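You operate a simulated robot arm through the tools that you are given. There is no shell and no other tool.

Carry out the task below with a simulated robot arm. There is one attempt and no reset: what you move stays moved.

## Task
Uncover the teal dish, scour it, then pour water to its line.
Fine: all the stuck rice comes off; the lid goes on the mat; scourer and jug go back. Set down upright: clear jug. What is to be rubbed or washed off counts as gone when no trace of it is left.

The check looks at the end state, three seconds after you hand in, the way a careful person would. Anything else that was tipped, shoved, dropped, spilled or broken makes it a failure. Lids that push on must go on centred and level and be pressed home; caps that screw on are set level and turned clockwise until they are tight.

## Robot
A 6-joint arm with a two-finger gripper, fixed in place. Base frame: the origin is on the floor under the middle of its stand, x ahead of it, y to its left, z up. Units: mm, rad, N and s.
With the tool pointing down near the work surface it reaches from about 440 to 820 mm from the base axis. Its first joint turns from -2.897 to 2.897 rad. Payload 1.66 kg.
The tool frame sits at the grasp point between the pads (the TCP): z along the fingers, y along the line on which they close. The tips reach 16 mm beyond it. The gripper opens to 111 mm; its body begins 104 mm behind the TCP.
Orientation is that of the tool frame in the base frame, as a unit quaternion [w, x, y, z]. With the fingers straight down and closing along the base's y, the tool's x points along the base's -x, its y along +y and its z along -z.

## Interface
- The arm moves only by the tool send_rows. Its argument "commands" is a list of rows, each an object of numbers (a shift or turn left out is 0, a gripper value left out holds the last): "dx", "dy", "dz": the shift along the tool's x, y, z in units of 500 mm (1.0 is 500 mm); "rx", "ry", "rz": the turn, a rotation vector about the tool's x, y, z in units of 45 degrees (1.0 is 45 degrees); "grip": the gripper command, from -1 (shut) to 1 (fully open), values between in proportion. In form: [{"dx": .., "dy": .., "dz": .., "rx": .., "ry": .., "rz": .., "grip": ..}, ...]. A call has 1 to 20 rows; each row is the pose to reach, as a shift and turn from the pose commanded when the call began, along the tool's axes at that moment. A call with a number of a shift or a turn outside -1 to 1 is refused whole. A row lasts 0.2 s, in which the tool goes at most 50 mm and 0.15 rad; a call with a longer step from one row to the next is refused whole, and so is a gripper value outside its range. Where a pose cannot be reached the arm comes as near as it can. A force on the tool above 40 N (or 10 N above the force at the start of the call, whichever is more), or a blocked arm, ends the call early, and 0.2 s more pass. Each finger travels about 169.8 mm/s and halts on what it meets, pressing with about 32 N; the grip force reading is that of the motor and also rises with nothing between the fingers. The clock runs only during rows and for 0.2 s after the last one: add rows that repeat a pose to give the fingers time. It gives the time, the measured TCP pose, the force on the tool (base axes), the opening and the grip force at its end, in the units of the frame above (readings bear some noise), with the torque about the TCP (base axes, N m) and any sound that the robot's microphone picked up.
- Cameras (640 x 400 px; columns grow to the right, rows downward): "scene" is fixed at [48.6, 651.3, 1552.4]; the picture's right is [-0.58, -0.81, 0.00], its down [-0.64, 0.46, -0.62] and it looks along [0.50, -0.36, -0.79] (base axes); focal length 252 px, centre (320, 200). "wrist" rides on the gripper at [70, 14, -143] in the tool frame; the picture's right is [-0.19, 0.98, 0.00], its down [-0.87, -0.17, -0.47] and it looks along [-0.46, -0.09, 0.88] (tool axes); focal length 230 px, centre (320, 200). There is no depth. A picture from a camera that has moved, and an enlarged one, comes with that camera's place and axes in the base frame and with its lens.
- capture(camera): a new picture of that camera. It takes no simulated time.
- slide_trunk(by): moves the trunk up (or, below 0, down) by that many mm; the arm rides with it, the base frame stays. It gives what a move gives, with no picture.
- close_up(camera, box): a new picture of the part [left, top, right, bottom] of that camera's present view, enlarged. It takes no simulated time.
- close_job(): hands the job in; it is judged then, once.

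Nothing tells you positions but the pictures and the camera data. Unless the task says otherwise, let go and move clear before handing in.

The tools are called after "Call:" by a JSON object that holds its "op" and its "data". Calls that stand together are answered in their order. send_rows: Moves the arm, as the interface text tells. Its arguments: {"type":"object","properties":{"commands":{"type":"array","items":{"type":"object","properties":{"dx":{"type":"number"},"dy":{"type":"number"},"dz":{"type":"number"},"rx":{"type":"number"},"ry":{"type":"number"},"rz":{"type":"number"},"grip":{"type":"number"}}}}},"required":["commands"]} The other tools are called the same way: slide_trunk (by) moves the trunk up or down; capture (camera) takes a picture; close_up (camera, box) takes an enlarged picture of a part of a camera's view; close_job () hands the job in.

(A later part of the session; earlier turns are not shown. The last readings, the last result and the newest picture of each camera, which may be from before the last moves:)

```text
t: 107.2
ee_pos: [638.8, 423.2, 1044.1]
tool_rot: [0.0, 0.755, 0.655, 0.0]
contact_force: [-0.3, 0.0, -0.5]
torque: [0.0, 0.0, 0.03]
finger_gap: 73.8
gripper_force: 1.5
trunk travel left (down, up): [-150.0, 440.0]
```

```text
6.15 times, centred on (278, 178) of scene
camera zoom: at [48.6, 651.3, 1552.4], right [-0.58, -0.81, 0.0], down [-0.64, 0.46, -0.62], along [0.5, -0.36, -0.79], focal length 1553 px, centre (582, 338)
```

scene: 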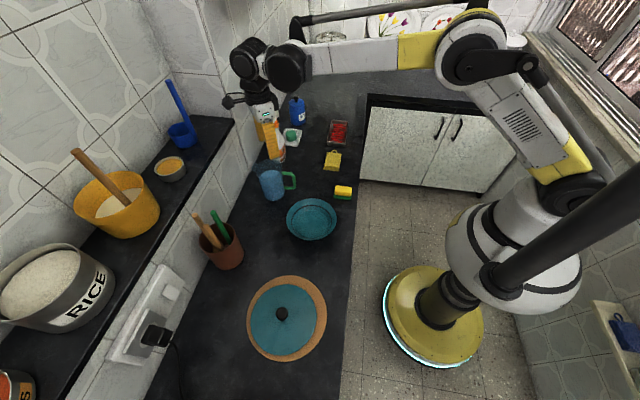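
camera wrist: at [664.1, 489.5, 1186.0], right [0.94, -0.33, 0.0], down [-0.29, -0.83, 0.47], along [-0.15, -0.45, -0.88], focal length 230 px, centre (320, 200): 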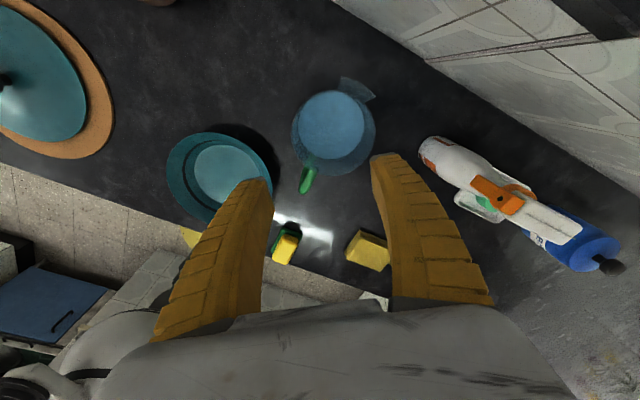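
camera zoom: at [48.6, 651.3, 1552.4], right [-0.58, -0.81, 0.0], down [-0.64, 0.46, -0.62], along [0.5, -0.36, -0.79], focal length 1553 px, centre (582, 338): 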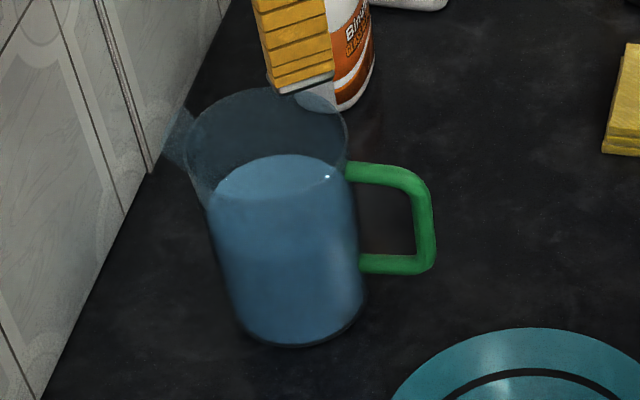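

The jug is upright at about (660, 433), spout toward the wall (az ≈ 45°), handle toward the front. I'll turn the gripper so its fingers straddle the body perpendicular to the spout and look again.

Call:
{"op": "send_rows", "data": {"commands": [{"rz": 0.17, "grip": 1}, {"rz": 0.34, "grip": 1}, {"rz": 0.51, "grip": 1}, {"rz": 0.68, "grip": 1}, {"rz": 0.82, "dy": 0.02, "grip": 1}, {"rz": 0.82, "dx": 0.02, "dy": 0.042, "grip": 1}, {"rz": 0.82, "dx": 0.027, "dy": 0.04, "grip": 1}]}}

Call:
{"op": "capture", "data": {"camera": "wrist"}}

Call:
{"op": "close_up", "data": {"camera": "wrist", "box": [220, 60, 420, 260]}}

```text
t: 108.8
ee_pos: [662.4, 433.2, 1046.0]
tool_rot: [0.0, 0.924, 0.382, 0.0]
contact_force: [-0.3, -0.2, 1.0]
torque: [-0.01, -0.02, 0.01]
finger_gap: 110.9
gripper_force: 0.1
trunk travel left (down, up): [-150.0, 440.0]
```

```text
taken
camera wrist: at [722.4, 472.6, 1187.4], right [0.56, -0.83, 0.0], down [-0.73, -0.49, 0.47], along [-0.39, -0.26, -0.88], focal length 230 px, centre (320, 200)
```

wrist: 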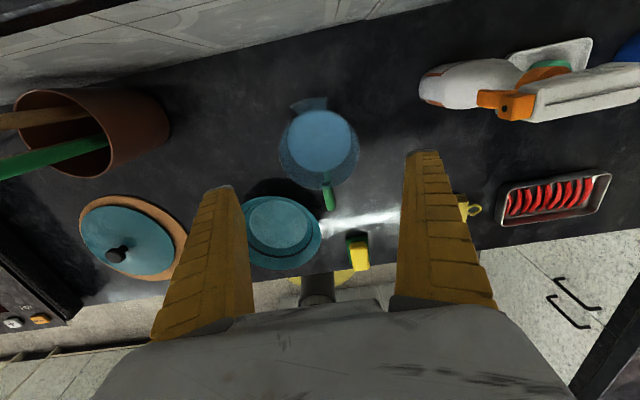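

```text
2.00 times, centred on (320, 160) of wrist
camera zoom: at [722.4, 472.6, 1187.4], right [0.56, -0.83, 0.0], down [-0.73, -0.49, 0.47], along [-0.39, -0.26, -0.88], focal length 460 px, centre (320, 280)
```

zoom: 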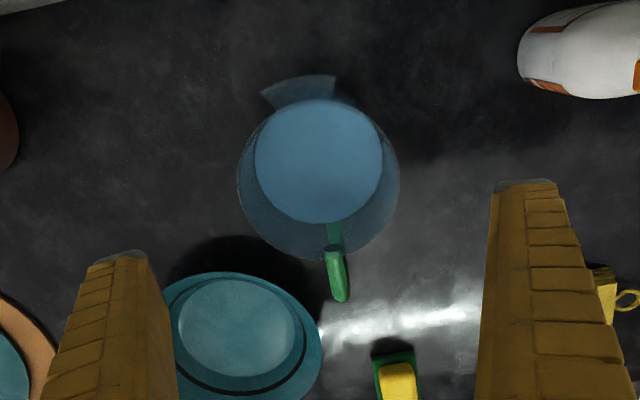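

Fingers align with the jug: lateral offset ~1 mm, and ~4 mm to shift toward the front. I'll correct, descend part-way, and remeasure the rim.

Call:
{"op": "send_rows", "data": {"commands": [{"dx": -0.004, "dz": 0.04, "grip": 1}, {"dx": -0.007, "dz": 0.08, "grip": 1}, {"dx": -0.007, "dz": 0.12, "grip": 1}, {"dx": -0.007, "dz": 0.12, "grip": 1}]}}

Call:
{"op": "close_up", "data": {"camera": "wrist", "box": [200, 60, 440, 260]}}

Call:
{"op": "close_up", "data": {"camera": "scene", "box": [235, 120, 325, 210]}}

```text
t: 109.8
ee_pos: [659.5, 428.6, 984.1]
tool_rot: [0.001, 0.924, 0.382, 0.0]
contact_force: [-0.5, 0.9, -0.7]
torque: [0.03, 0.02, 0.0]
finger_gap: 111.0
gripper_force: 0.0
trunk travel left (down, up): [-150.0, 440.0]
```

```text
2.00 times, centred on (320, 160) of wrist
camera zoom: at [720.0, 467.6, 1126.4], right [0.56, -0.83, 0.0], down [-0.73, -0.49, 0.47], along [-0.39, -0.26, -0.88], focal length 460 px, centre (320, 280)
```

zoom: 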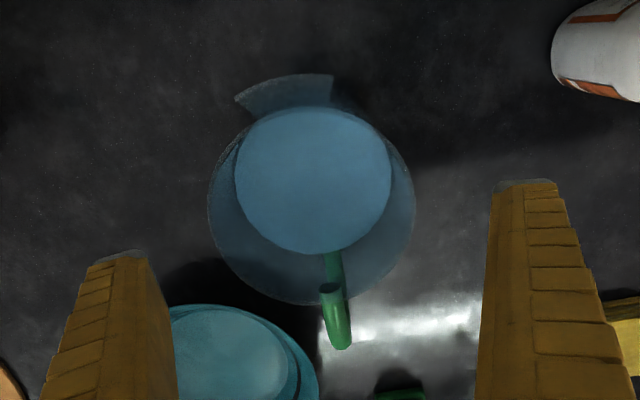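

```text
4.44 times, centred on (280, 165) of scene
camera zoom: at [48.6, 651.3, 1552.4], right [-0.58, -0.81, 0.0], down [-0.64, 0.46, -0.62], along [0.5, -0.36, -0.79], focal length 1122 px, centre (498, 356)
```

zoom: 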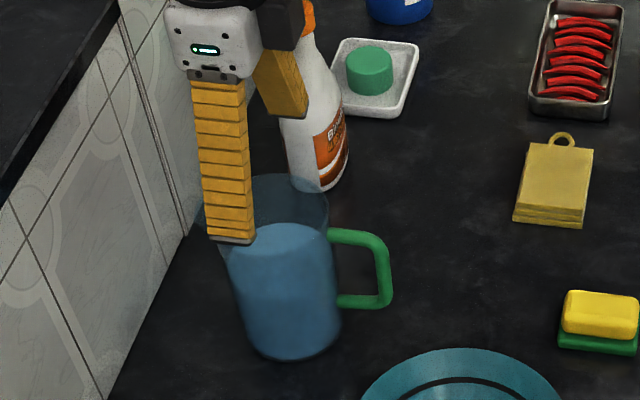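

Call:
{"op": "close_up", "data": {"camera": "wrist", "box": [255, 90, 385, 230]}}

```text
2.86 times, centred on (320, 160) of wrist
camera zoom: at [720.0, 467.6, 1126.4], right [0.56, -0.83, 0.0], down [-0.73, -0.49, 0.47], along [-0.39, -0.26, -0.88], focal length 657 px, centre (320, 314)
```

zoom: 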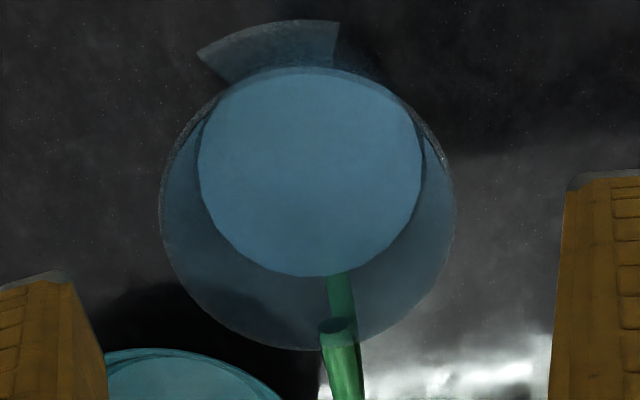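

Rim diameter ≈ 96 mm at z ≈ 920; I need to shift about −4 mm in tool x and −4.6 mm in tool y. Correct and go down to just above the rim.

Call:
{"op": "send_rows", "data": {"commands": [{"dx": -0.008, "dy": -0.0092, "dz": 0.02, "grip": 1}, {"dx": -0.008, "dy": -0.0092, "dz": 0.05, "grip": 1}, {"dx": -0.008, "dy": -0.0092, "dz": 0.07, "grip": 1}, {"dx": -0.008, "dy": -0.0092, "dz": 0.07, "grip": 1}, {"dx": -0.008, "dy": -0.0092, "dz": 0.07, "grip": 1}]}}

Call:
{"op": "capture", "data": {"camera": "wrist"}}

Call:
{"op": "close_up", "data": {"camera": "scene", "box": [235, 120, 325, 210]}}

```text
t: 111.0
ee_pos: [652.9, 430.6, 948.7]
tool_rot: [0.0, 0.924, 0.382, 0.0]
contact_force: [-0.6, -0.4, -0.6]
torque: [0.01, 0.0, -0.01]
finger_gap: 110.8
gripper_force: 0.1
trunk travel left (down, up): [-150.0, 440.0]
```

```text
taken
camera wrist: at [713.6, 470.6, 1090.5], right [0.56, -0.83, 0.0], down [-0.73, -0.49, 0.47], along [-0.39, -0.26, -0.88], focal length 230 px, centre (320, 200)
```

wrist: 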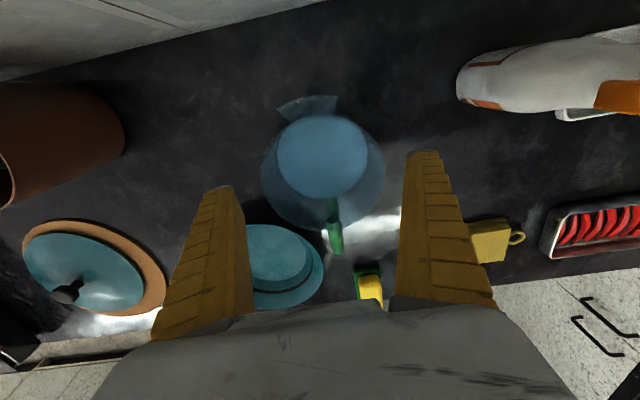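

```text
4.44 times, centred on (280, 165) of scene
camera zoom: at [48.6, 651.3, 1552.4], right [-0.58, -0.81, 0.0], down [-0.64, 0.46, -0.62], along [0.5, -0.36, -0.79], focal length 1122 px, centre (498, 356)
```

zoom: 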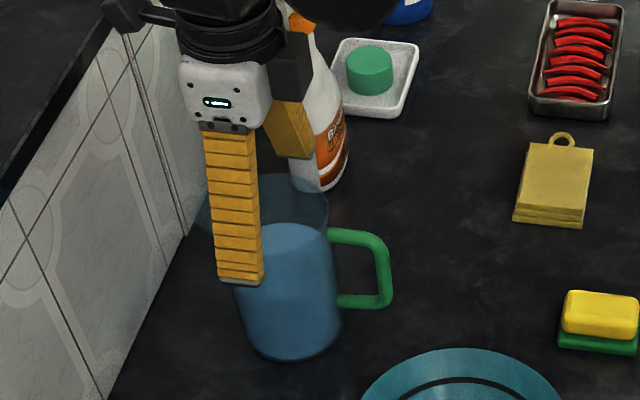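

Centering is within 2 mm. Fine-correcting and descending around the jug to mid-body height.

Call:
{"op": "send_rows", "data": {"commands": [{"dx": -0.003, "dy": 0.003, "dz": 0.02, "grip": 1}, {"dx": -0.003, "dy": 0.003, "dz": 0.05, "grip": 1}, {"dx": -0.003, "dy": 0.003, "dz": 0.08, "grip": 1}, {"dx": -0.003, "dy": 0.003, "dz": 0.11, "grip": 1}, {"dx": -0.003, "dy": 0.003, "dz": 0.13, "grip": 1}, {"dx": -0.003, "dy": 0.003, "dz": 0.13, "grip": 1}]}}

Call:
{"op": "capture", "data": {"camera": "wrist"}}

Call:
{"op": "close_up", "data": {"camera": "scene", "box": [235, 120, 325, 210]}}

```text
t: 112.4
ee_pos: [653.2, 429.2, 883.2]
tool_rot: [0.0, 0.924, 0.383, 0.0]
contact_force: [0.5, -0.8, 0.9]
torque: [0.02, 0.01, 0.01]
finger_gap: 111.3
gripper_force: 0.0
trunk travel left (down, up): [-150.0, 440.0]
```

```text
taken
camera wrist: at [713.8, 468.9, 1024.9], right [0.56, -0.83, 0.0], down [-0.73, -0.49, 0.47], along [-0.39, -0.26, -0.88], focal length 230 px, centre (320, 200)
```

wrist: 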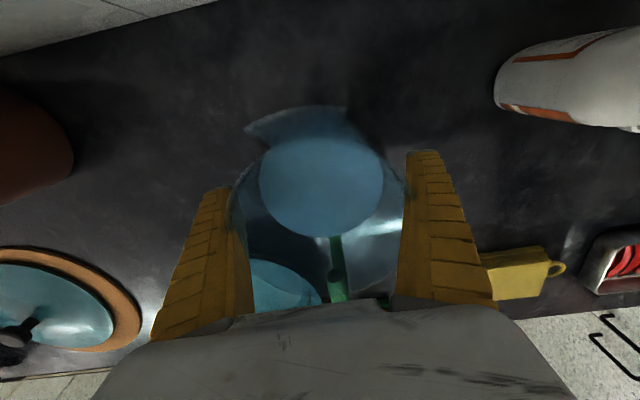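

```text
4.44 times, centred on (280, 165) of scene
camera zoom: at [48.6, 651.3, 1552.4], right [-0.58, -0.81, 0.0], down [-0.64, 0.46, -0.62], along [0.5, -0.36, -0.79], focal length 1122 px, centre (498, 356)
```

zoom: 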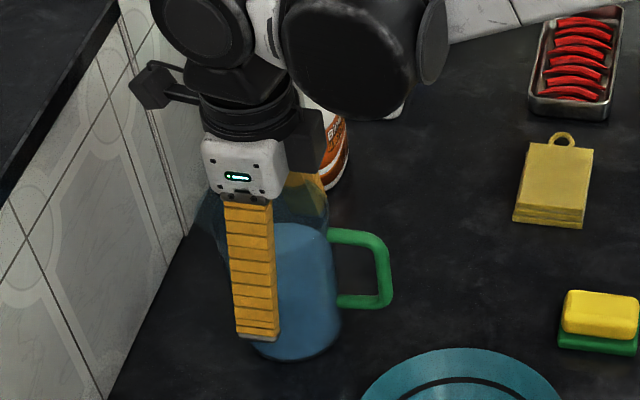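

Fingers straddle the jug without contact. Lowering another ~31 mm to about mid-height and closing.

Call:
{"op": "send_rows", "data": {"commands": [{"dz": 0.02, "grip": 1}, {"dz": 0.042, "grip": 1}, {"dz": 0.062, "grip": 1}, {"dz": 0.062, "grip": 1}]}}

Call:
{"op": "close_up", "data": {"camera": "scene", "box": [235, 120, 325, 210]}}

```text
t: 113.3
ee_pos: [652.1, 427.0, 859.1]
tool_rot: [0.0, 0.924, 0.383, 0.002]
contact_force: [-1.5, -3.5, 26.0]
torque: [-0.23, -0.24, -0.1]
finger_gap: 115.5
gripper_force: 0.0
trunk travel left (down, up): [-150.0, 440.0]
stopped in row 4: the force on the tool passed its limit at 47 N (the readings are from after the stop); the commanded pose is now the measured one
```

```text
4.44 times, centred on (280, 165) of scene
camera zoom: at [48.6, 651.3, 1552.4], right [-0.58, -0.81, 0.0], down [-0.64, 0.46, -0.62], along [0.5, -0.36, -0.79], focal length 1122 px, centre (498, 356)
```

zoom: 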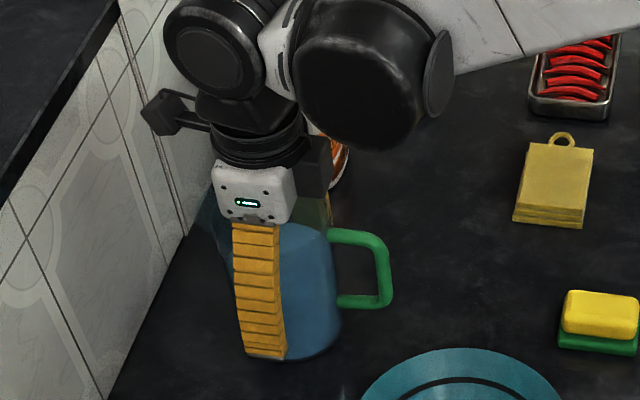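

The fingers wedge on the rim when this low (gap forced to 115 mm), so I'll back up about 13 mm and grip a bit higher.

Call:
{"op": "send_rows", "data": {"commands": [{"dz": -0.012, "grip": 1}, {"dz": -0.026, "grip": 1}, {"dz": -0.026, "grip": 1}]}}

Call:
{"op": "capture", "data": {"camera": "wrist"}}

Call:
{"op": "close_up", "data": {"camera": "scene", "box": [235, 120, 325, 210]}}

```text
t: 114.1
ee_pos: [653.7, 428.9, 867.7]
tool_rot: [0.0, 0.924, 0.383, 0.001]
contact_force: [1.5, 0.4, 5.6]
torque: [0.04, 0.09, 0.01]
finger_gap: 113.4
gripper_force: 2.0
trunk travel left (down, up): [-150.0, 440.0]
```

```text
taken
camera wrist: at [713.6, 468.5, 1009.8], right [0.56, -0.83, 0.0], down [-0.73, -0.49, 0.47], along [-0.39, -0.26, -0.88], focal length 230 px, centre (320, 200)
```

wrist: 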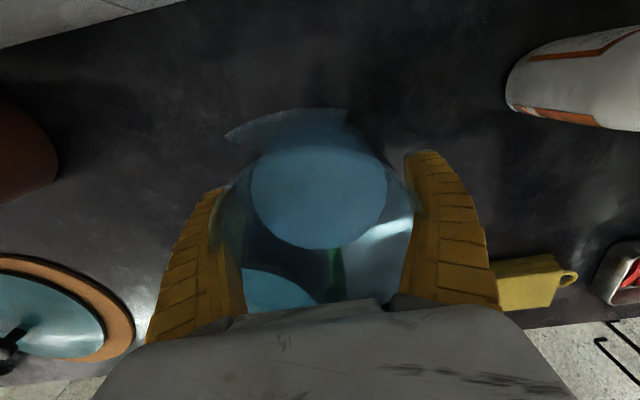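

```text
4.44 times, centred on (280, 165) of scene
camera zoom: at [48.6, 651.3, 1552.4], right [-0.58, -0.81, 0.0], down [-0.64, 0.46, -0.62], along [0.5, -0.36, -0.79], focal length 1122 px, centre (498, 356)
```

zoom: 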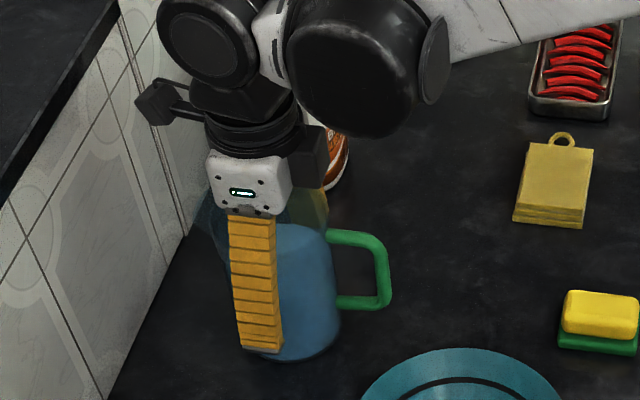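

Call:
{"op": "send_rows", "data": {"commands": [{"dz": -0.016, "grip": 1}, {"dz": -0.032, "grip": 1}, {"dz": -0.032, "grip": 1}]}}

Call:
{"op": "capture", "data": {"camera": "wrist"}}

Call:
{"op": "close_up", "data": {"camera": "scene", "box": [235, 120, 325, 210]}}

```text
t: 114.9
ee_pos: [653.1, 430.1, 884.0]
tool_rot: [0.0, 0.924, 0.383, 0.0]
contact_force: [-1.0, -0.6, -0.2]
torque: [-0.01, -0.01, 0.01]
finger_gap: 110.8
gripper_force: 0.0
trunk travel left (down, up): [-150.0, 440.0]
```

```text
taken
camera wrist: at [713.6, 468.4, 1026.3], right [0.56, -0.83, 0.0], down [-0.73, -0.49, 0.47], along [-0.39, -0.26, -0.88], focal length 230 px, centre (320, 200)
```

wrist: 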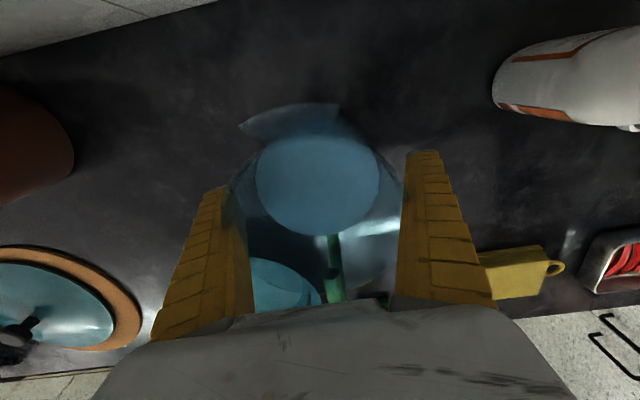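

```text
4.44 times, centred on (280, 165) of scene
camera zoom: at [48.6, 651.3, 1552.4], right [-0.58, -0.81, 0.0], down [-0.64, 0.46, -0.62], along [0.5, -0.36, -0.79], focal length 1122 px, centre (498, 356)
```

zoom: 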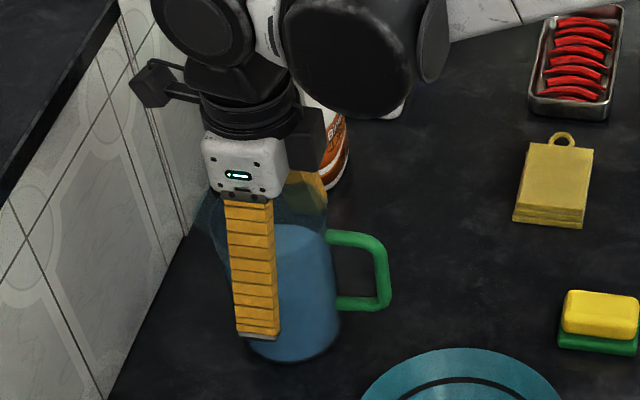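

Free again. Closing on the jug body gradually.

Call:
{"op": "send_rows", "data": {"commands": [{"grip": 0.85}, {"grip": 0.75}, {"grip": 0.6}, {"grip": 0.4}, {"grip": 0.0}, {"grip": -1}, {"grip": -1}]}}

Call:
{"op": "close_up", "data": {"camera": "scene", "box": [235, 120, 325, 210]}}

Call:
{"op": "capture", "data": {"camera": "wrist"}}

```text
t: 116.5
ee_pos: [651.8, 429.7, 885.3]
tool_rot: [0.0, 0.924, 0.382, 0.001]
contact_force: [1.2, 2.9, 6.1]
torque: [0.27, 0.27, -0.08]
finger_gap: 79.8
gripper_force: 32.2
trunk travel left (down, up): [-150.0, 440.0]
```

```text
4.44 times, centred on (280, 165) of scene
camera zoom: at [48.6, 651.3, 1552.4], right [-0.58, -0.81, 0.0], down [-0.64, 0.46, -0.62], along [0.5, -0.36, -0.79], focal length 1122 px, centre (498, 356)
```

zoom: 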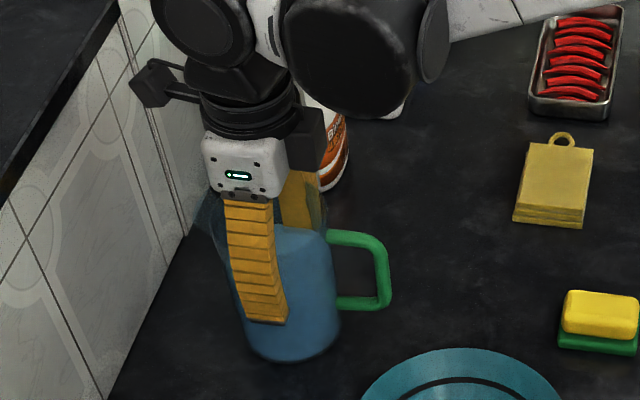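

```text
taken
camera wrist: at [713.2, 468.5, 1026.7], right [0.56, -0.83, 0.0], down [-0.73, -0.49, 0.47], along [-0.39, -0.26, -0.88], focal length 230 px, centre (320, 200)
```

wrist: 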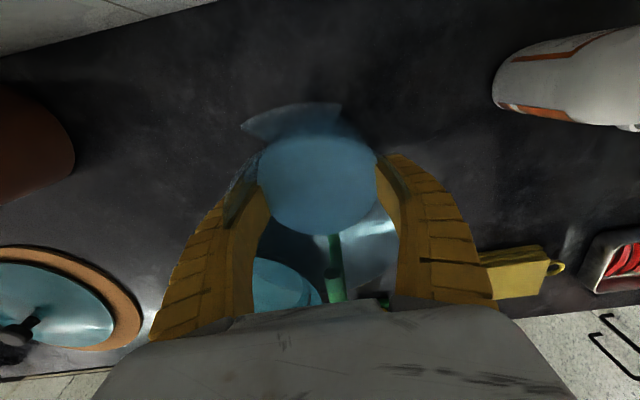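

Gripped (80 mm at the pads). Lifting slightly to test the hold.

Call:
{"op": "send_rows", "data": {"commands": [{"dz": -0.006, "grip": -1}, {"dz": -0.012, "grip": -1}, {"dz": -0.018, "grip": -1}, {"dz": -0.024, "grip": -1}, {"dz": -0.024, "grip": -1}]}}

Call:
{"op": "close_up", "data": {"camera": "scene", "box": [235, 120, 325, 210]}}

Call:
{"op": "capture", "data": {"camera": "wrist"}}

```text
t: 117.7
ee_pos: [653.3, 429.5, 896.1]
tool_rot: [0.0, 0.924, 0.383, 0.0]
contact_force: [0.2, 0.6, -5.3]
torque: [0.06, 0.0, -0.02]
finger_gap: 79.7
gripper_force: 32.2
trunk travel left (down, up): [-150.0, 440.0]
```

```text
4.44 times, centred on (280, 165) of scene
camera zoom: at [48.6, 651.3, 1552.4], right [-0.58, -0.81, 0.0], down [-0.64, 0.46, -0.62], along [0.5, -0.36, -0.79], focal length 1122 px, centre (498, 356)
```

zoom: 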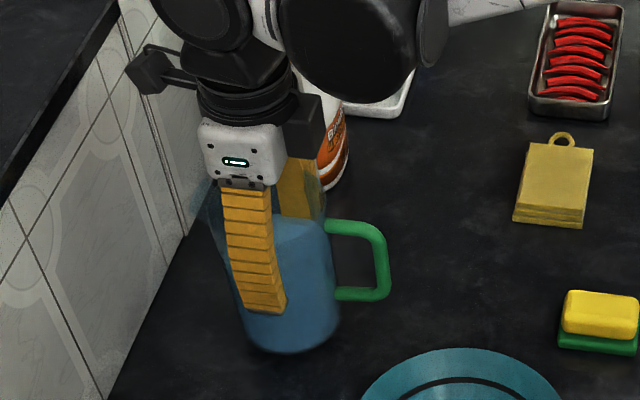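

```text
taken
camera wrist: at [713.5, 468.1, 1038.3], right [0.56, -0.83, 0.0], down [-0.73, -0.49, 0.47], along [-0.39, -0.26, -0.88], focal length 230 px, centre (320, 200)
```

wrist: 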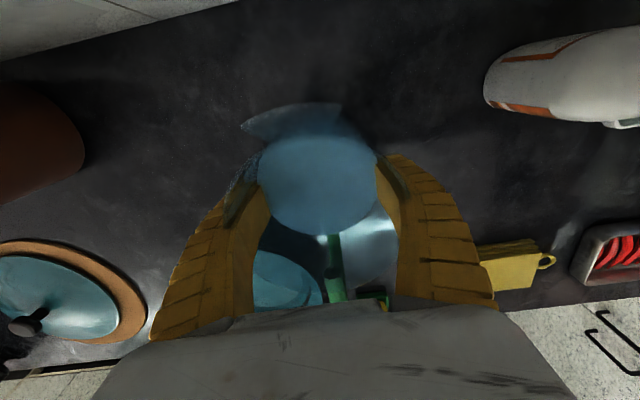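

The jug is held upright (about 5 N). Raising it gently, clear of everything.

Call:
{"op": "send_rows", "data": {"commands": [{"dz": -0.01, "grip": -1}, {"dz": -0.03, "grip": -1}, {"dz": -0.05, "grip": -1}, {"dz": -0.07, "grip": -1}, {"dz": -0.09, "grip": -1}, {"dz": -0.11, "grip": -1}, {"dz": -0.13, "grip": -1}, {"dz": -0.15, "grip": -1}, {"dz": -0.16, "grip": -1}, {"dz": -0.16, "grip": -1}]}}

Call:
{"op": "capture", "data": {"camera": "scene"}}

Call:
{"op": "capture", "data": {"camera": "wrist"}}

```text
t: 119.9
ee_pos: [654.4, 429.8, 975.9]
tool_rot: [0.0, 0.924, 0.382, 0.0]
contact_force: [-0.2, 0.9, -5.8]
torque: [0.0, -0.01, 0.0]
finger_gap: 79.9
gripper_force: 32.1
trunk travel left (down, up): [-150.0, 440.0]
```

```text
taken
```

scene: 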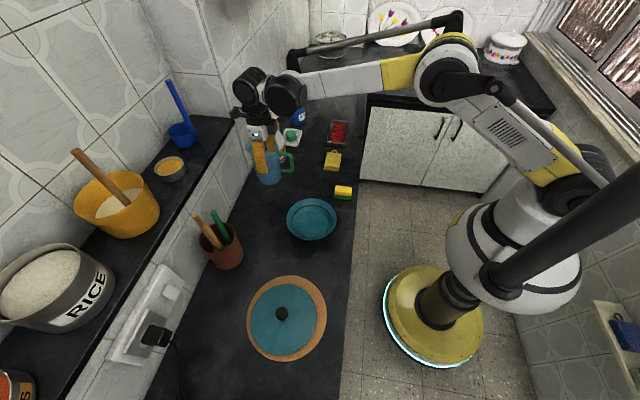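

```text
taken
camera wrist: at [714.2, 469.0, 1117.9], right [0.56, -0.83, 0.0], down [-0.73, -0.49, 0.47], along [-0.39, -0.26, -0.88], focal length 230 px, centre (320, 200)
```

wrist: 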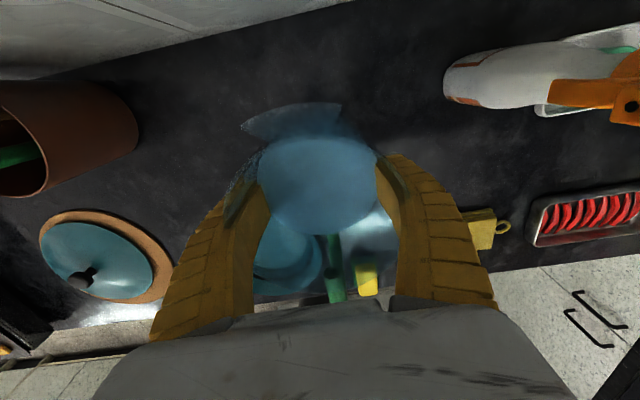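

Steady. Now carrying it toward the dish while yawing so the spout will face −x (toward the dish from its far side).

Call:
{"op": "send_rows", "data": {"commands": [{"dx": -0.02, "dy": -0.009, "rz": -0.1, "grip": -1}, {"dx": -0.045, "dy": -0.02, "rz": -0.22, "grip": -1}, {"dx": -0.07, "dy": -0.031, "rz": -0.35, "grip": -1}, {"dx": -0.095, "dy": -0.042, "rz": -0.48, "grip": -1}, {"dx": -0.12, "dy": -0.053, "rz": -0.61, "grip": -1}, {"dx": -0.145, "dy": -0.064, "rz": -0.74, "grip": -1}, {"dx": -0.165, "dy": -0.073, "rz": -0.87, "grip": -1}, {"dx": -0.178, "dy": -0.079, "rz": -0.98, "grip": -1}, {"dx": -0.178, "dy": -0.079, "rz": -1.0, "grip": -1}, {"dx": -0.178, "dy": -0.079, "rz": -1.0, "grip": -1}]}}

Call:
{"op": "send_rows", "data": {"commands": [{"rz": -0.1, "grip": -1}, {"rz": -0.22, "grip": -1}, {"rz": -0.35, "grip": -1}, {"rz": -0.48, "grip": -1}, {"rz": -0.61, "grip": -1}, {"rz": -0.74, "grip": -1}, {"rz": -0.87, "grip": -1}, {"rz": -0.97, "grip": -1}, {"rz": -1.0, "grip": -1}, {"rz": -1.0, "grip": -1}]}}

Call:
{"op": "send_rows", "data": {"commands": [{"rz": -0.1, "grip": -1}, {"rz": -0.22, "grip": -1}, {"rz": -0.35, "grip": -1}, {"rz": -0.48, "grip": -1}, {"rz": -0.61, "grip": -1}, {"rz": -0.74, "grip": -1}, {"rz": -0.87, "grip": -1}, {"rz": -0.97, "grip": -1}, {"rz": -1.0, "grip": -1}, {"rz": -1.0, "grip": -1}]}}

Call:
{"op": "capture", "data": {"camera": "scene"}}

Call:
{"op": "capture", "data": {"camera": "wrist"}}

```text
t: 122.1
ee_pos: [562.1, 395.9, 975.8]
tool_rot: [-0.001, 0.706, 0.708, 0.001]
contact_force: [-0.9, -0.1, -4.6]
torque: [0.03, -0.02, -0.01]
finger_gap: 79.6
gripper_force: 32.2
trunk travel left (down, up): [-150.0, 440.0]
```

```text
t: 124.3
ee_pos: [560.9, 393.6, 975.3]
tool_rot: [0.0, 0.382, 0.924, 0.0]
contact_force: [0.1, 0.8, -6.2]
torque: [-0.03, 0.04, 0.02]
finger_gap: 79.3
gripper_force: 32.1
trunk travel left (down, up): [-150.0, 440.0]
```

```text
t: 126.5
ee_pos: [562.7, 394.5, 977.0]
tool_rot: [0.0, -0.001, 1.0, 0.0]
contact_force: [0.2, -0.1, -5.8]
torque: [-0.01, 0.0, -0.01]
finger_gap: 79.5
gripper_force: 32.1
trunk travel left (down, up): [-150.0, 440.0]
```

```text
taken
```

scene: 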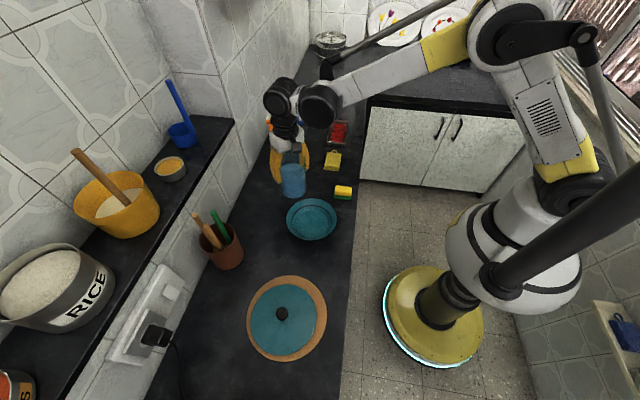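

```text
taken
camera wrist: at [494.4, 407.4, 1118.6], right [0.19, 0.98, 0.0], down [0.87, -0.17, 0.47], along [0.46, -0.09, -0.88], focal length 230 px, centre (320, 200)
```

wrist: 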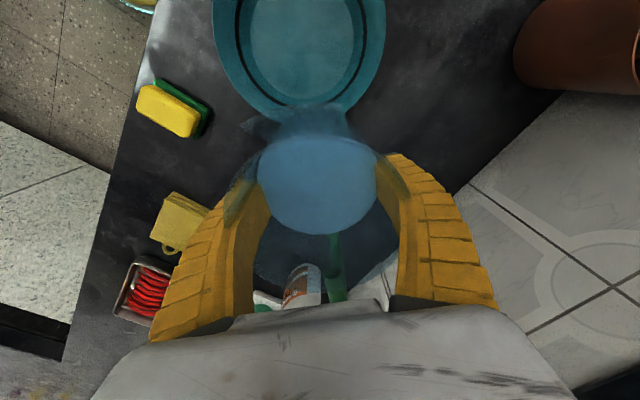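

Perfect: the spout points over the dish. I'll back off ~7 mm, tilt to 24° at height (before the water should reach the lip), and check.

Call:
{"op": "send_rows", "data": {"commands": [{"dx": -0.008, "ry": -0.07, "grip": -1}, {"dx": -0.015, "ry": -0.15, "grip": -1}, {"dx": -0.015, "ry": -0.23, "grip": -1}, {"dx": -0.015, "ry": -0.31, "grip": -1}, {"dx": -0.015, "ry": -0.39, "grip": -1}, {"dx": -0.015, "ry": -0.46, "grip": -1}, {"dx": -0.015, "ry": -0.5, "grip": -1}, {"dx": -0.015, "ry": -0.5, "grip": -1}]}}

Call:
{"op": "capture", "data": {"camera": "wrist"}}

Call:
{"op": "close_up", "data": {"camera": "scene", "box": [250, 120, 360, 250]}}

```text
t: 128.3
ee_pos: [570.2, 394.3, 976.6]
tool_rot: [0.196, 0.0, 0.981, 0.0]
contact_force: [0.0, 0.8, -6.4]
torque: [-0.02, 0.1, 0.0]
finger_gap: 79.8
gripper_force: 31.9
trunk travel left (down, up): [-150.0, 440.0]
```

```text
taken
camera wrist: at [452.8, 406.8, 1080.9], right [0.17, 0.98, 0.07], down [0.62, -0.17, 0.77], along [0.77, -0.09, -0.64], focal length 230 px, centre (320, 200)
```

wrist: 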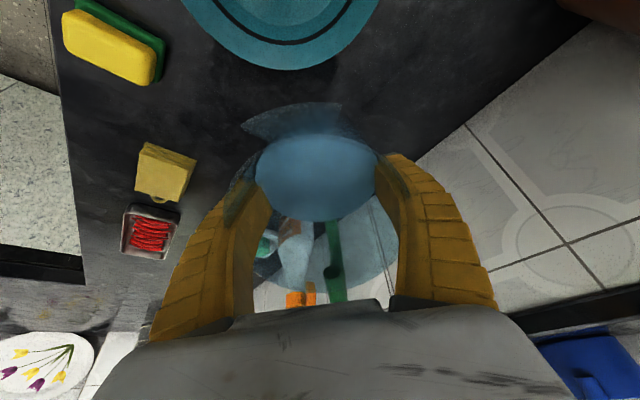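

```text
3.08 times, centred on (305, 185) of scene
camera zoom: at [48.6, 651.3, 1552.4], right [-0.58, -0.81, 0.0], down [-0.64, 0.46, -0.62], along [0.5, -0.36, -0.79], focal length 777 px, centre (366, 246)
```

zoom: 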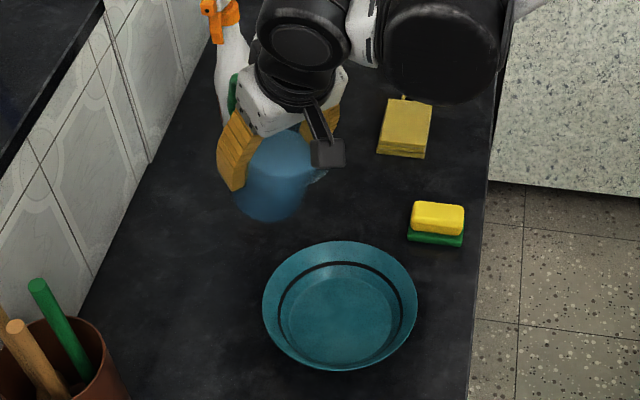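

The dish is clearly visible and no water flows yet. Lowering to bring the spout nearer the dish.

Call:
{"op": "send_rows", "data": {"commands": [{"dx": 0.004, "dz": 0.01, "grip": -1}, {"dx": 0.01, "dz": 0.025, "grip": -1}, {"dx": 0.017, "dz": 0.042, "grip": -1}, {"dx": 0.025, "dz": 0.06, "grip": -1}, {"dx": 0.031, "dz": 0.075, "grip": -1}, {"dx": 0.0352, "dz": 0.085, "grip": -1}, {"dx": 0.0352, "dz": 0.085, "grip": -1}]}}

Call:
{"op": "close_up", "data": {"camera": "scene", "box": [250, 130, 350, 250]}}

Call:
{"op": "capture", "data": {"camera": "wrist"}}

```text
t: 129.9
ee_pos: [572.2, 393.8, 929.3]
tool_rot: [0.196, 0.0, 0.981, 0.0]
contact_force: [0.0, 0.4, -5.6]
torque: [0.03, 0.07, -0.03]
finger_gap: 79.6
gripper_force: 31.5
trunk travel left (down, up): [-150.0, 440.0]
```

```text
3.33 times, centred on (300, 190) of scene
camera zoom: at [48.6, 651.3, 1552.4], right [-0.58, -0.81, 0.0], down [-0.64, 0.46, -0.62], along [0.5, -0.36, -0.79], focal length 841 px, centre (387, 233)
```

zoom: 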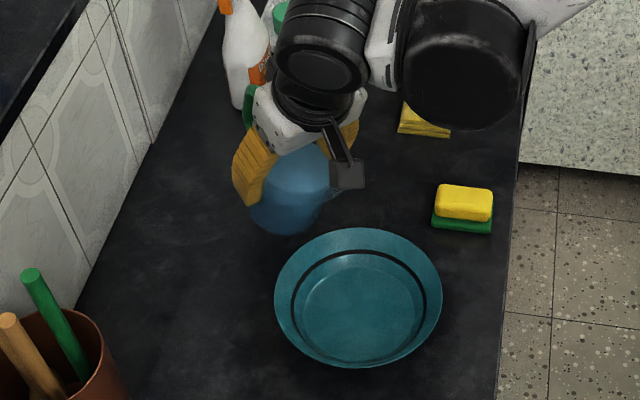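

```text
taken
camera wrist: at [453.8, 406.8, 1032.8], right [0.17, 0.98, 0.07], down [0.62, -0.17, 0.77], along [0.77, -0.09, -0.64], focal length 230 px, centre (320, 200)
```

wrist: 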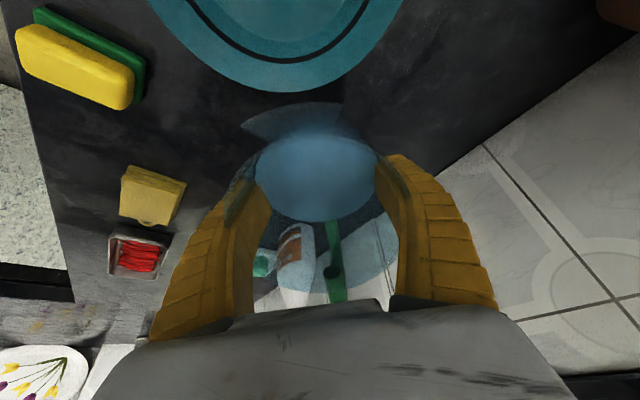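

Geometry checks out: the spout tip is about (496, 394, 949), inside the dish's outline. Tilting to 28° and watching.

Call:
{"op": "send_rows", "data": {"commands": [{"dx": 0.003, "dz": 0.007, "ry": -0.03, "grip": -1}, {"dx": 0.006, "dz": 0.014, "ry": -0.06, "grip": -1}, {"dx": 0.0077, "dz": 0.0185, "ry": -0.09, "grip": -1}, {"dx": 0.0077, "dz": 0.0185, "ry": -0.122, "grip": -1}, {"dx": 0.0077, "dz": 0.0185, "ry": -0.122, "grip": -1}, {"dx": 0.0077, "dz": 0.0185, "ry": -0.122, "grip": -1}]}}

Call:
{"op": "close_up", "data": {"camera": "scene", "box": [270, 160, 350, 250]}}

Call:
{"op": "capture", "data": {"camera": "wrist"}}

```text
t: 131.3
ee_pos: [570.3, 395.6, 919.3]
tool_rot: [0.241, 0.0, 0.97, -0.001]
contact_force: [-0.5, 0.2, -5.8]
torque: [-0.01, 0.05, 0.01]
finger_gap: 79.9
gripper_force: 31.7
trunk travel left (down, up): [-150.0, 440.0]
```

```text
4.44 times, centred on (310, 205) of scene
camera zoom: at [48.6, 651.3, 1552.4], right [-0.58, -0.81, 0.0], down [-0.64, 0.46, -0.62], along [0.5, -0.36, -0.79], focal length 1122 px, centre (364, 178)
```

zoom: 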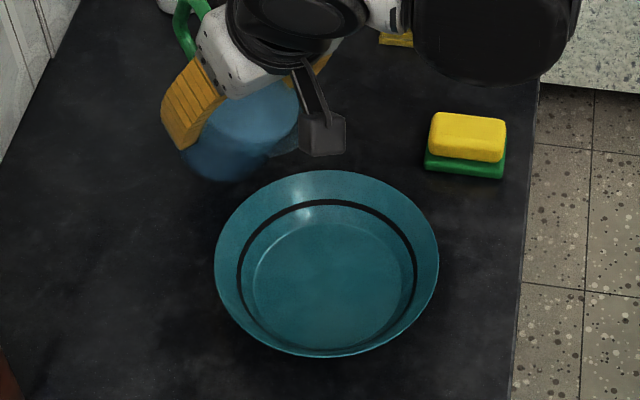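

```text
taken
camera wrist: at [443.2, 407.2, 1012.2], right [0.17, 0.98, 0.09], down [0.54, -0.17, 0.82], along [0.82, -0.09, -0.56], focal length 230 px, centre (320, 200)
```

wrist: 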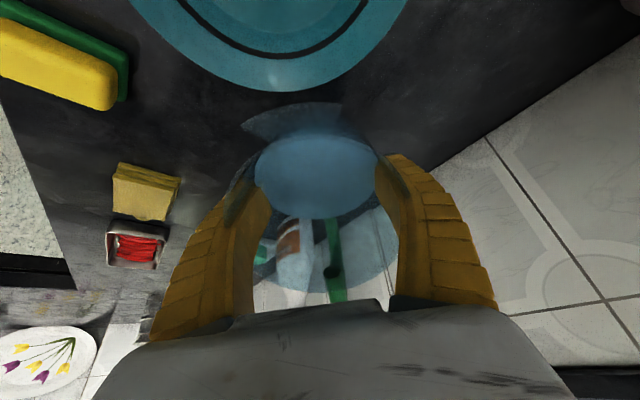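

Call:
{"op": "close_up", "data": {"camera": "wrist", "box": [220, 80, 420, 240]}}

Call:
{"op": "close_up", "data": {"camera": "scene", "box": [280, 165, 330, 205]}}

```text
2.50 times, centred on (320, 160) of wrist
camera zoom: at [443.2, 407.2, 1012.2], right [0.17, 0.98, 0.09], down [0.54, -0.17, 0.82], along [0.82, -0.09, -0.56], focal length 575 px, centre (320, 300)
```

zoom: 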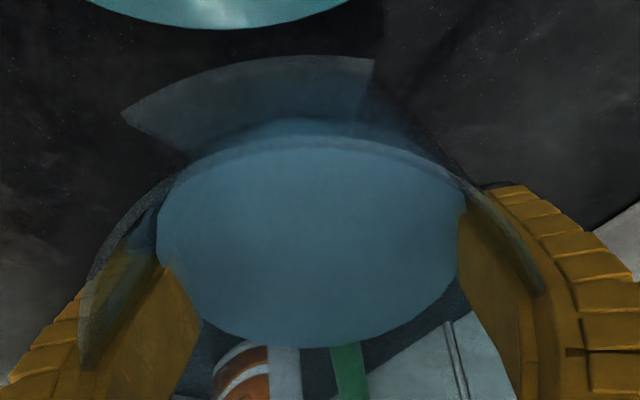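

```text
10.00 times, centred on (305, 185) of scene
camera zoom: at [48.6, 651.3, 1552.4], right [-0.58, -0.81, 0.0], down [-0.64, 0.46, -0.62], along [0.5, -0.36, -0.79], focal length 2524 px, centre (470, 350)
```

zoom: 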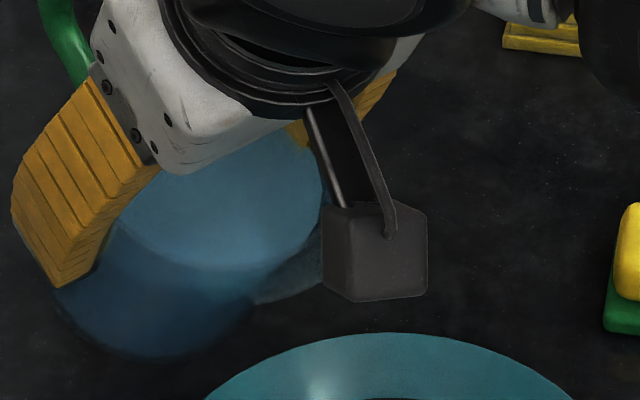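

Water is near the rim but not flowing. Tilting a further 4°.

Call:
{"op": "send_rows", "data": {"commands": [{"ry": -0.03, "grip": -1}, {"ry": -0.06, "grip": -1}, {"ry": -0.089, "grip": -1}, {"ry": -0.089, "grip": -1}, {"ry": -0.089, "grip": -1}]}}

Call:
{"op": "close_up", "data": {"camera": "scene", "box": [270, 160, 350, 250]}}

Call:
{"op": "close_up", "data": {"camera": "wrist", "box": [200, 0, 440, 240]}}

```text
t: 132.5
ee_pos: [570.5, 394.1, 920.0]
tool_rot: [0.276, -0.001, 0.961, 0.0]
contact_force: [0.3, 0.5, -5.7]
torque: [0.0, 0.12, 0.02]
finger_gap: 79.5
gripper_force: 31.7
trunk travel left (down, up): [-150.0, 440.0]
```

```text
4.44 times, centred on (310, 205) of scene
camera zoom: at [48.6, 651.3, 1552.4], right [-0.58, -0.81, 0.0], down [-0.64, 0.46, -0.62], along [0.5, -0.36, -0.79], focal length 1122 px, centre (364, 178)
```

zoom: 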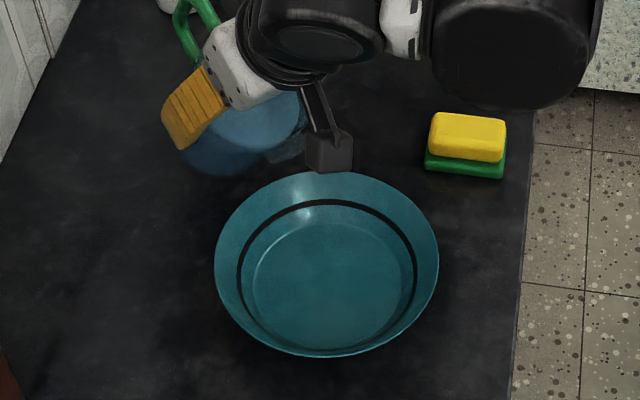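

```text
1.67 times, centred on (320, 120) of wrist
camera zoom: at [436.7, 407.1, 1003.0], right [0.16, 0.98, 0.1], down [0.48, -0.17, 0.86], along [0.86, -0.09, -0.5], focal length 384 px, centre (320, 333)
```

zoom: 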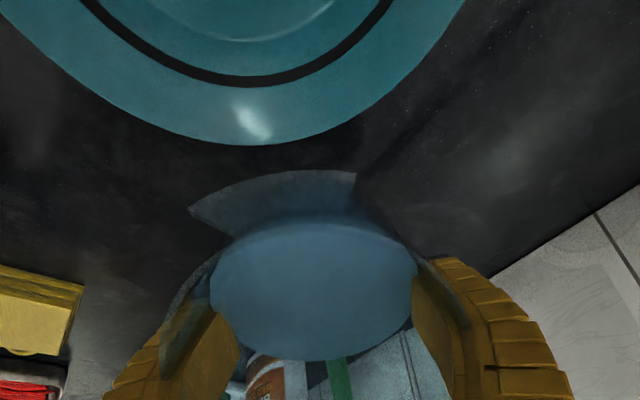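

Call:
{"op": "send_rows", "data": {"commands": [{"ry": -0.03, "grip": -1}, {"ry": -0.06, "grip": -1}, {"ry": -0.06, "grip": -1}, {"ry": -0.06, "grip": -1}]}}

Call:
{"op": "close_up", "data": {"camera": "scene", "box": [270, 160, 350, 250]}}

Call:
{"op": "close_up", "data": {"camera": "wrist", "box": [200, 0, 440, 240]}}

```text
t: 133.5
ee_pos: [569.8, 393.8, 920.7]
tool_rot: [0.299, 0.0, 0.954, 0.0]
contact_force: [0.4, 0.2, -5.1]
torque: [-0.01, 0.11, 0.04]
finger_gap: 79.7
gripper_force: 32.0
trunk travel left (down, up): [-150.0, 440.0]
```

```text
4.44 times, centred on (310, 205) of scene
camera zoom: at [48.6, 651.3, 1552.4], right [-0.58, -0.81, 0.0], down [-0.64, 0.46, -0.62], along [0.5, -0.36, -0.79], focal length 1122 px, centre (364, 178)
```

zoom: 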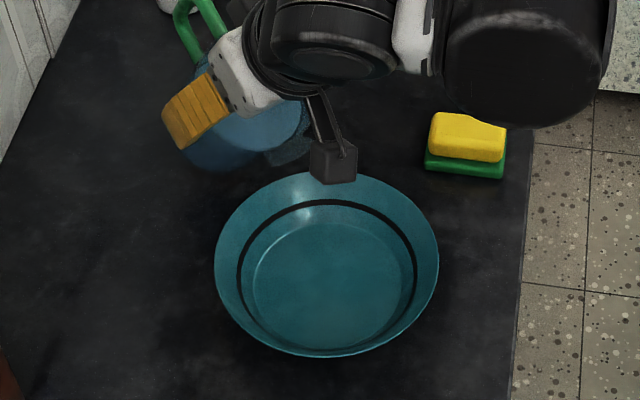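

```text
1.67 times, centred on (320, 120) of wrist
camera zoom: at [432.9, 406.5, 996.7], right [0.16, 0.98, 0.11], down [0.44, -0.17, 0.88], along [0.88, -0.09, -0.46], focal length 384 px, centre (320, 333)
```

zoom: 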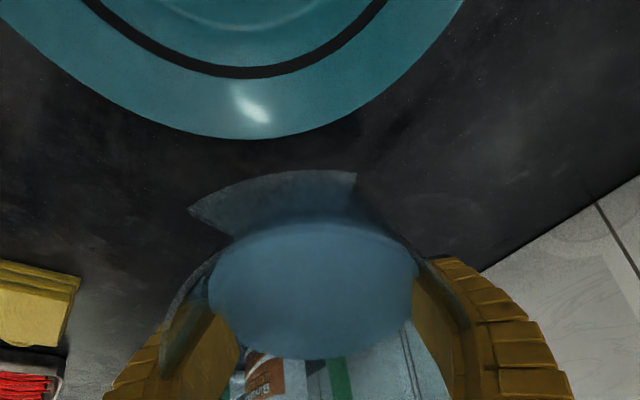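

Call:
{"op": "send_rows", "data": {"commands": [{"ry": -0.035, "grip": -1}, {"ry": -0.07, "grip": -1}, {"ry": -0.07, "grip": -1}, {"ry": -0.07, "grip": -1}]}}

Call:
{"op": "close_up", "data": {"camera": "scene", "box": [270, 160, 350, 250]}}

Call:
{"op": "close_up", "data": {"camera": "wrist", "box": [200, 0, 440, 240]}}

```text
t: 134.5
ee_pos: [571.6, 393.6, 920.1]
tool_rot: [0.324, 0.0, 0.946, 0.0]
contact_force: [-0.2, -0.1, -5.6]
torque: [-0.03, 0.13, -0.02]
finger_gap: 79.6
gripper_force: 31.8
trunk travel left (down, up): [-150.0, 440.0]
```

```text
4.44 times, centred on (310, 205) of scene
camera zoom: at [48.6, 651.3, 1552.4], right [-0.58, -0.81, 0.0], down [-0.64, 0.46, -0.62], along [0.5, -0.36, -0.79], focal length 1122 px, centre (364, 178)
```

zoom: 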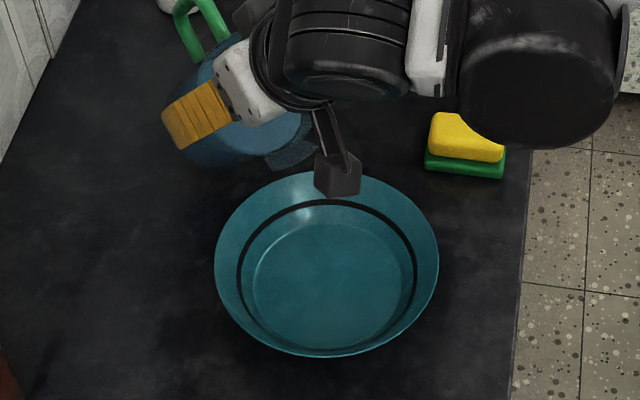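

```text
1.67 times, centred on (320, 120) of wrist
camera zoom: at [428.3, 406.9, 989.2], right [0.15, 0.98, 0.12], down [0.39, -0.17, 0.9], along [0.91, -0.09, -0.41], focal length 384 px, centre (320, 333)
```

zoom: 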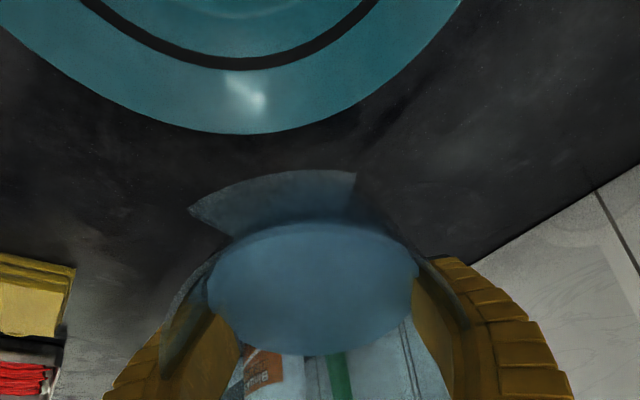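

Call:
{"op": "send_rows", "data": {"commands": [{"ry": -0.035, "grip": -1}, {"ry": -0.07, "grip": -1}, {"ry": -0.089, "grip": -1}, {"ry": -0.089, "grip": -1}, {"ry": -0.089, "grip": -1}]}}

Call:
{"op": "close_up", "data": {"camera": "scene", "box": [270, 160, 350, 250]}}

Call:
{"op": "close_up", "data": {"camera": "wrist", "box": [200, 0, 440, 240]}}

```text
t: 135.7
ee_pos: [571.0, 394.7, 920.2]
tool_rot: [0.357, 0.001, 0.934, -0.001]
contact_force: [0.1, -1.0, -6.0]
torque: [0.02, 0.14, -0.02]
finger_gap: 79.4
gripper_force: 31.6
trunk travel left (down, up): [-150.0, 440.0]
```

```text
4.44 times, centred on (310, 205) of scene
camera zoom: at [48.6, 651.3, 1552.4], right [-0.58, -0.81, 0.0], down [-0.64, 0.46, -0.62], along [0.5, -0.36, -0.79], focal length 1122 px, centre (364, 178)
```

zoom: 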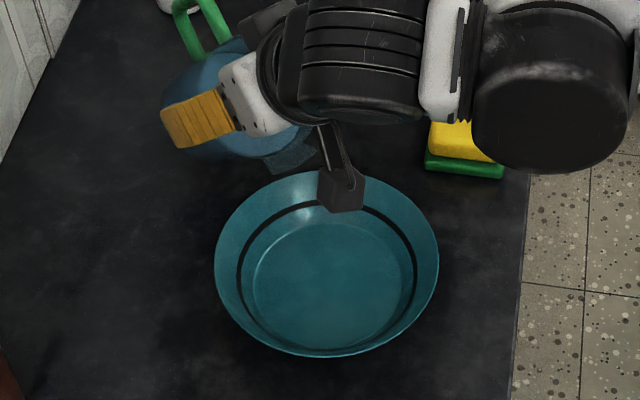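

```text
1.67 times, centred on (320, 120) of wrist
camera zoom: at [425.1, 407.1, 979.1], right [0.14, 0.98, 0.13], down [0.33, -0.17, 0.93], along [0.93, -0.09, -0.35], focal length 384 px, centre (320, 333)
```

zoom: 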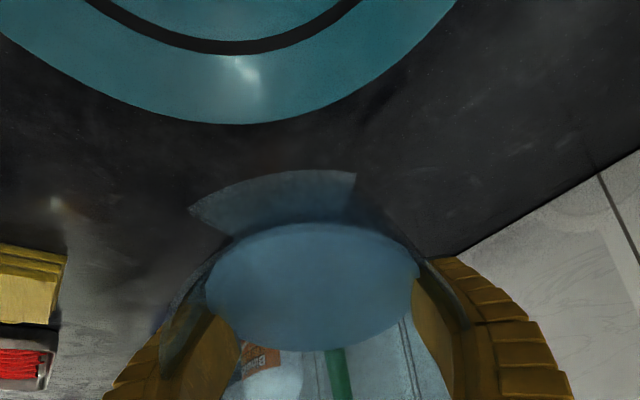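

Call:
{"op": "send_rows", "data": {"commands": [{"ry": -0.035, "grip": -1}, {"ry": -0.07, "grip": -1}, {"ry": -0.07, "grip": -1}, {"ry": -0.07, "grip": -1}, {"ry": -0.07, "grip": -1}]}}

Call:
{"op": "close_up", "data": {"camera": "scene", "box": [270, 160, 350, 250]}}

Call:
{"op": "close_up", "data": {"camera": "wrist", "box": [200, 0, 440, 240]}}

```text
t: 136.9
ee_pos: [571.2, 394.5, 921.1]
tool_rot: [0.383, 0.0, 0.924, 0.0]
contact_force: [0.1, -0.5, -6.1]
torque: [0.04, 0.11, -0.04]
finger_gap: 79.7
gripper_force: 32.1
trunk travel left (down, up): [-150.0, 440.0]
```

```text
4.44 times, centred on (310, 205) of scene
camera zoom: at [48.6, 651.3, 1552.4], right [-0.58, -0.81, 0.0], down [-0.64, 0.46, -0.62], along [0.5, -0.36, -0.79], focal length 1122 px, centre (364, 178)
```

zoom: 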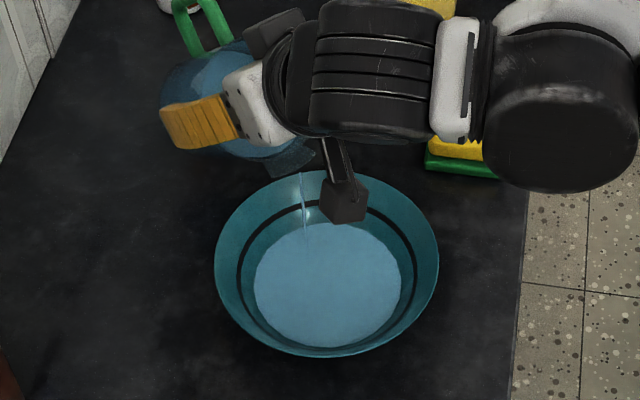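

```text
1.67 times, centred on (320, 120) of wrist
camera zoom: at [422.3, 407.4, 971.5], right [0.13, 0.98, 0.13], down [0.28, -0.17, 0.95], along [0.95, -0.09, -0.3], focal length 384 px, centre (320, 333)
```

zoom: 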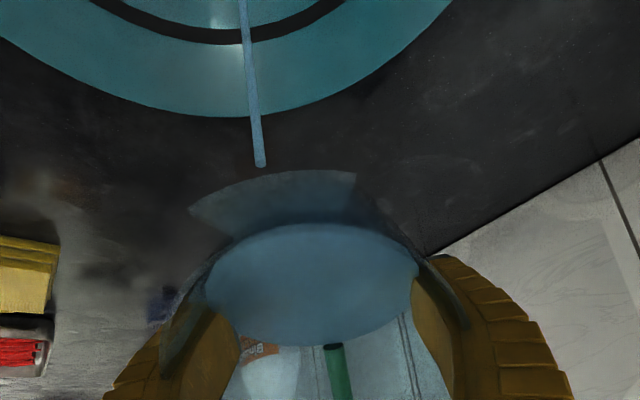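

Pouring has begun at 45°: the stream lands inside the dish. I'll hold in short steps and watch the level against the line.

Call:
{"op": "send_rows", "data": {"commands": [{"grip": -1}]}}

Call:
{"op": "close_up", "data": {"camera": "scene", "box": [270, 160, 350, 250]}}

```text
t: 137.3
ee_pos: [571.9, 394.7, 922.1]
tool_rot: [0.382, 0.001, 0.924, 0.0]
contact_force: [0.8, 1.0, -5.8]
torque: [-0.01, 0.12, 0.02]
finger_gap: 79.8
gripper_force: 32.1
trunk travel left (down, up): [-150.0, 440.0]
```

```text
4.44 times, centred on (310, 205) of scene
camera zoom: at [48.6, 651.3, 1552.4], right [-0.58, -0.81, 0.0], down [-0.64, 0.46, -0.62], along [0.5, -0.36, -0.79], focal length 1122 px, centre (364, 178)
```

zoom: 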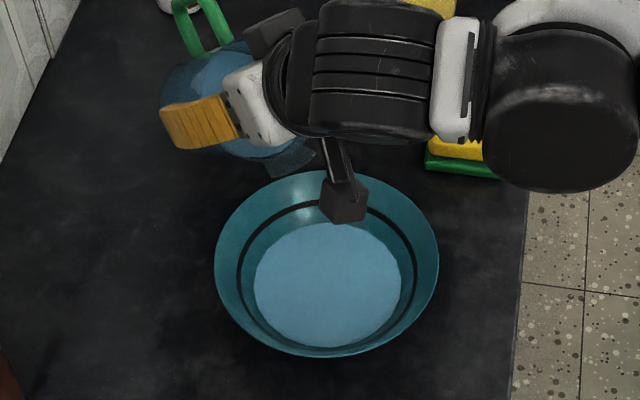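

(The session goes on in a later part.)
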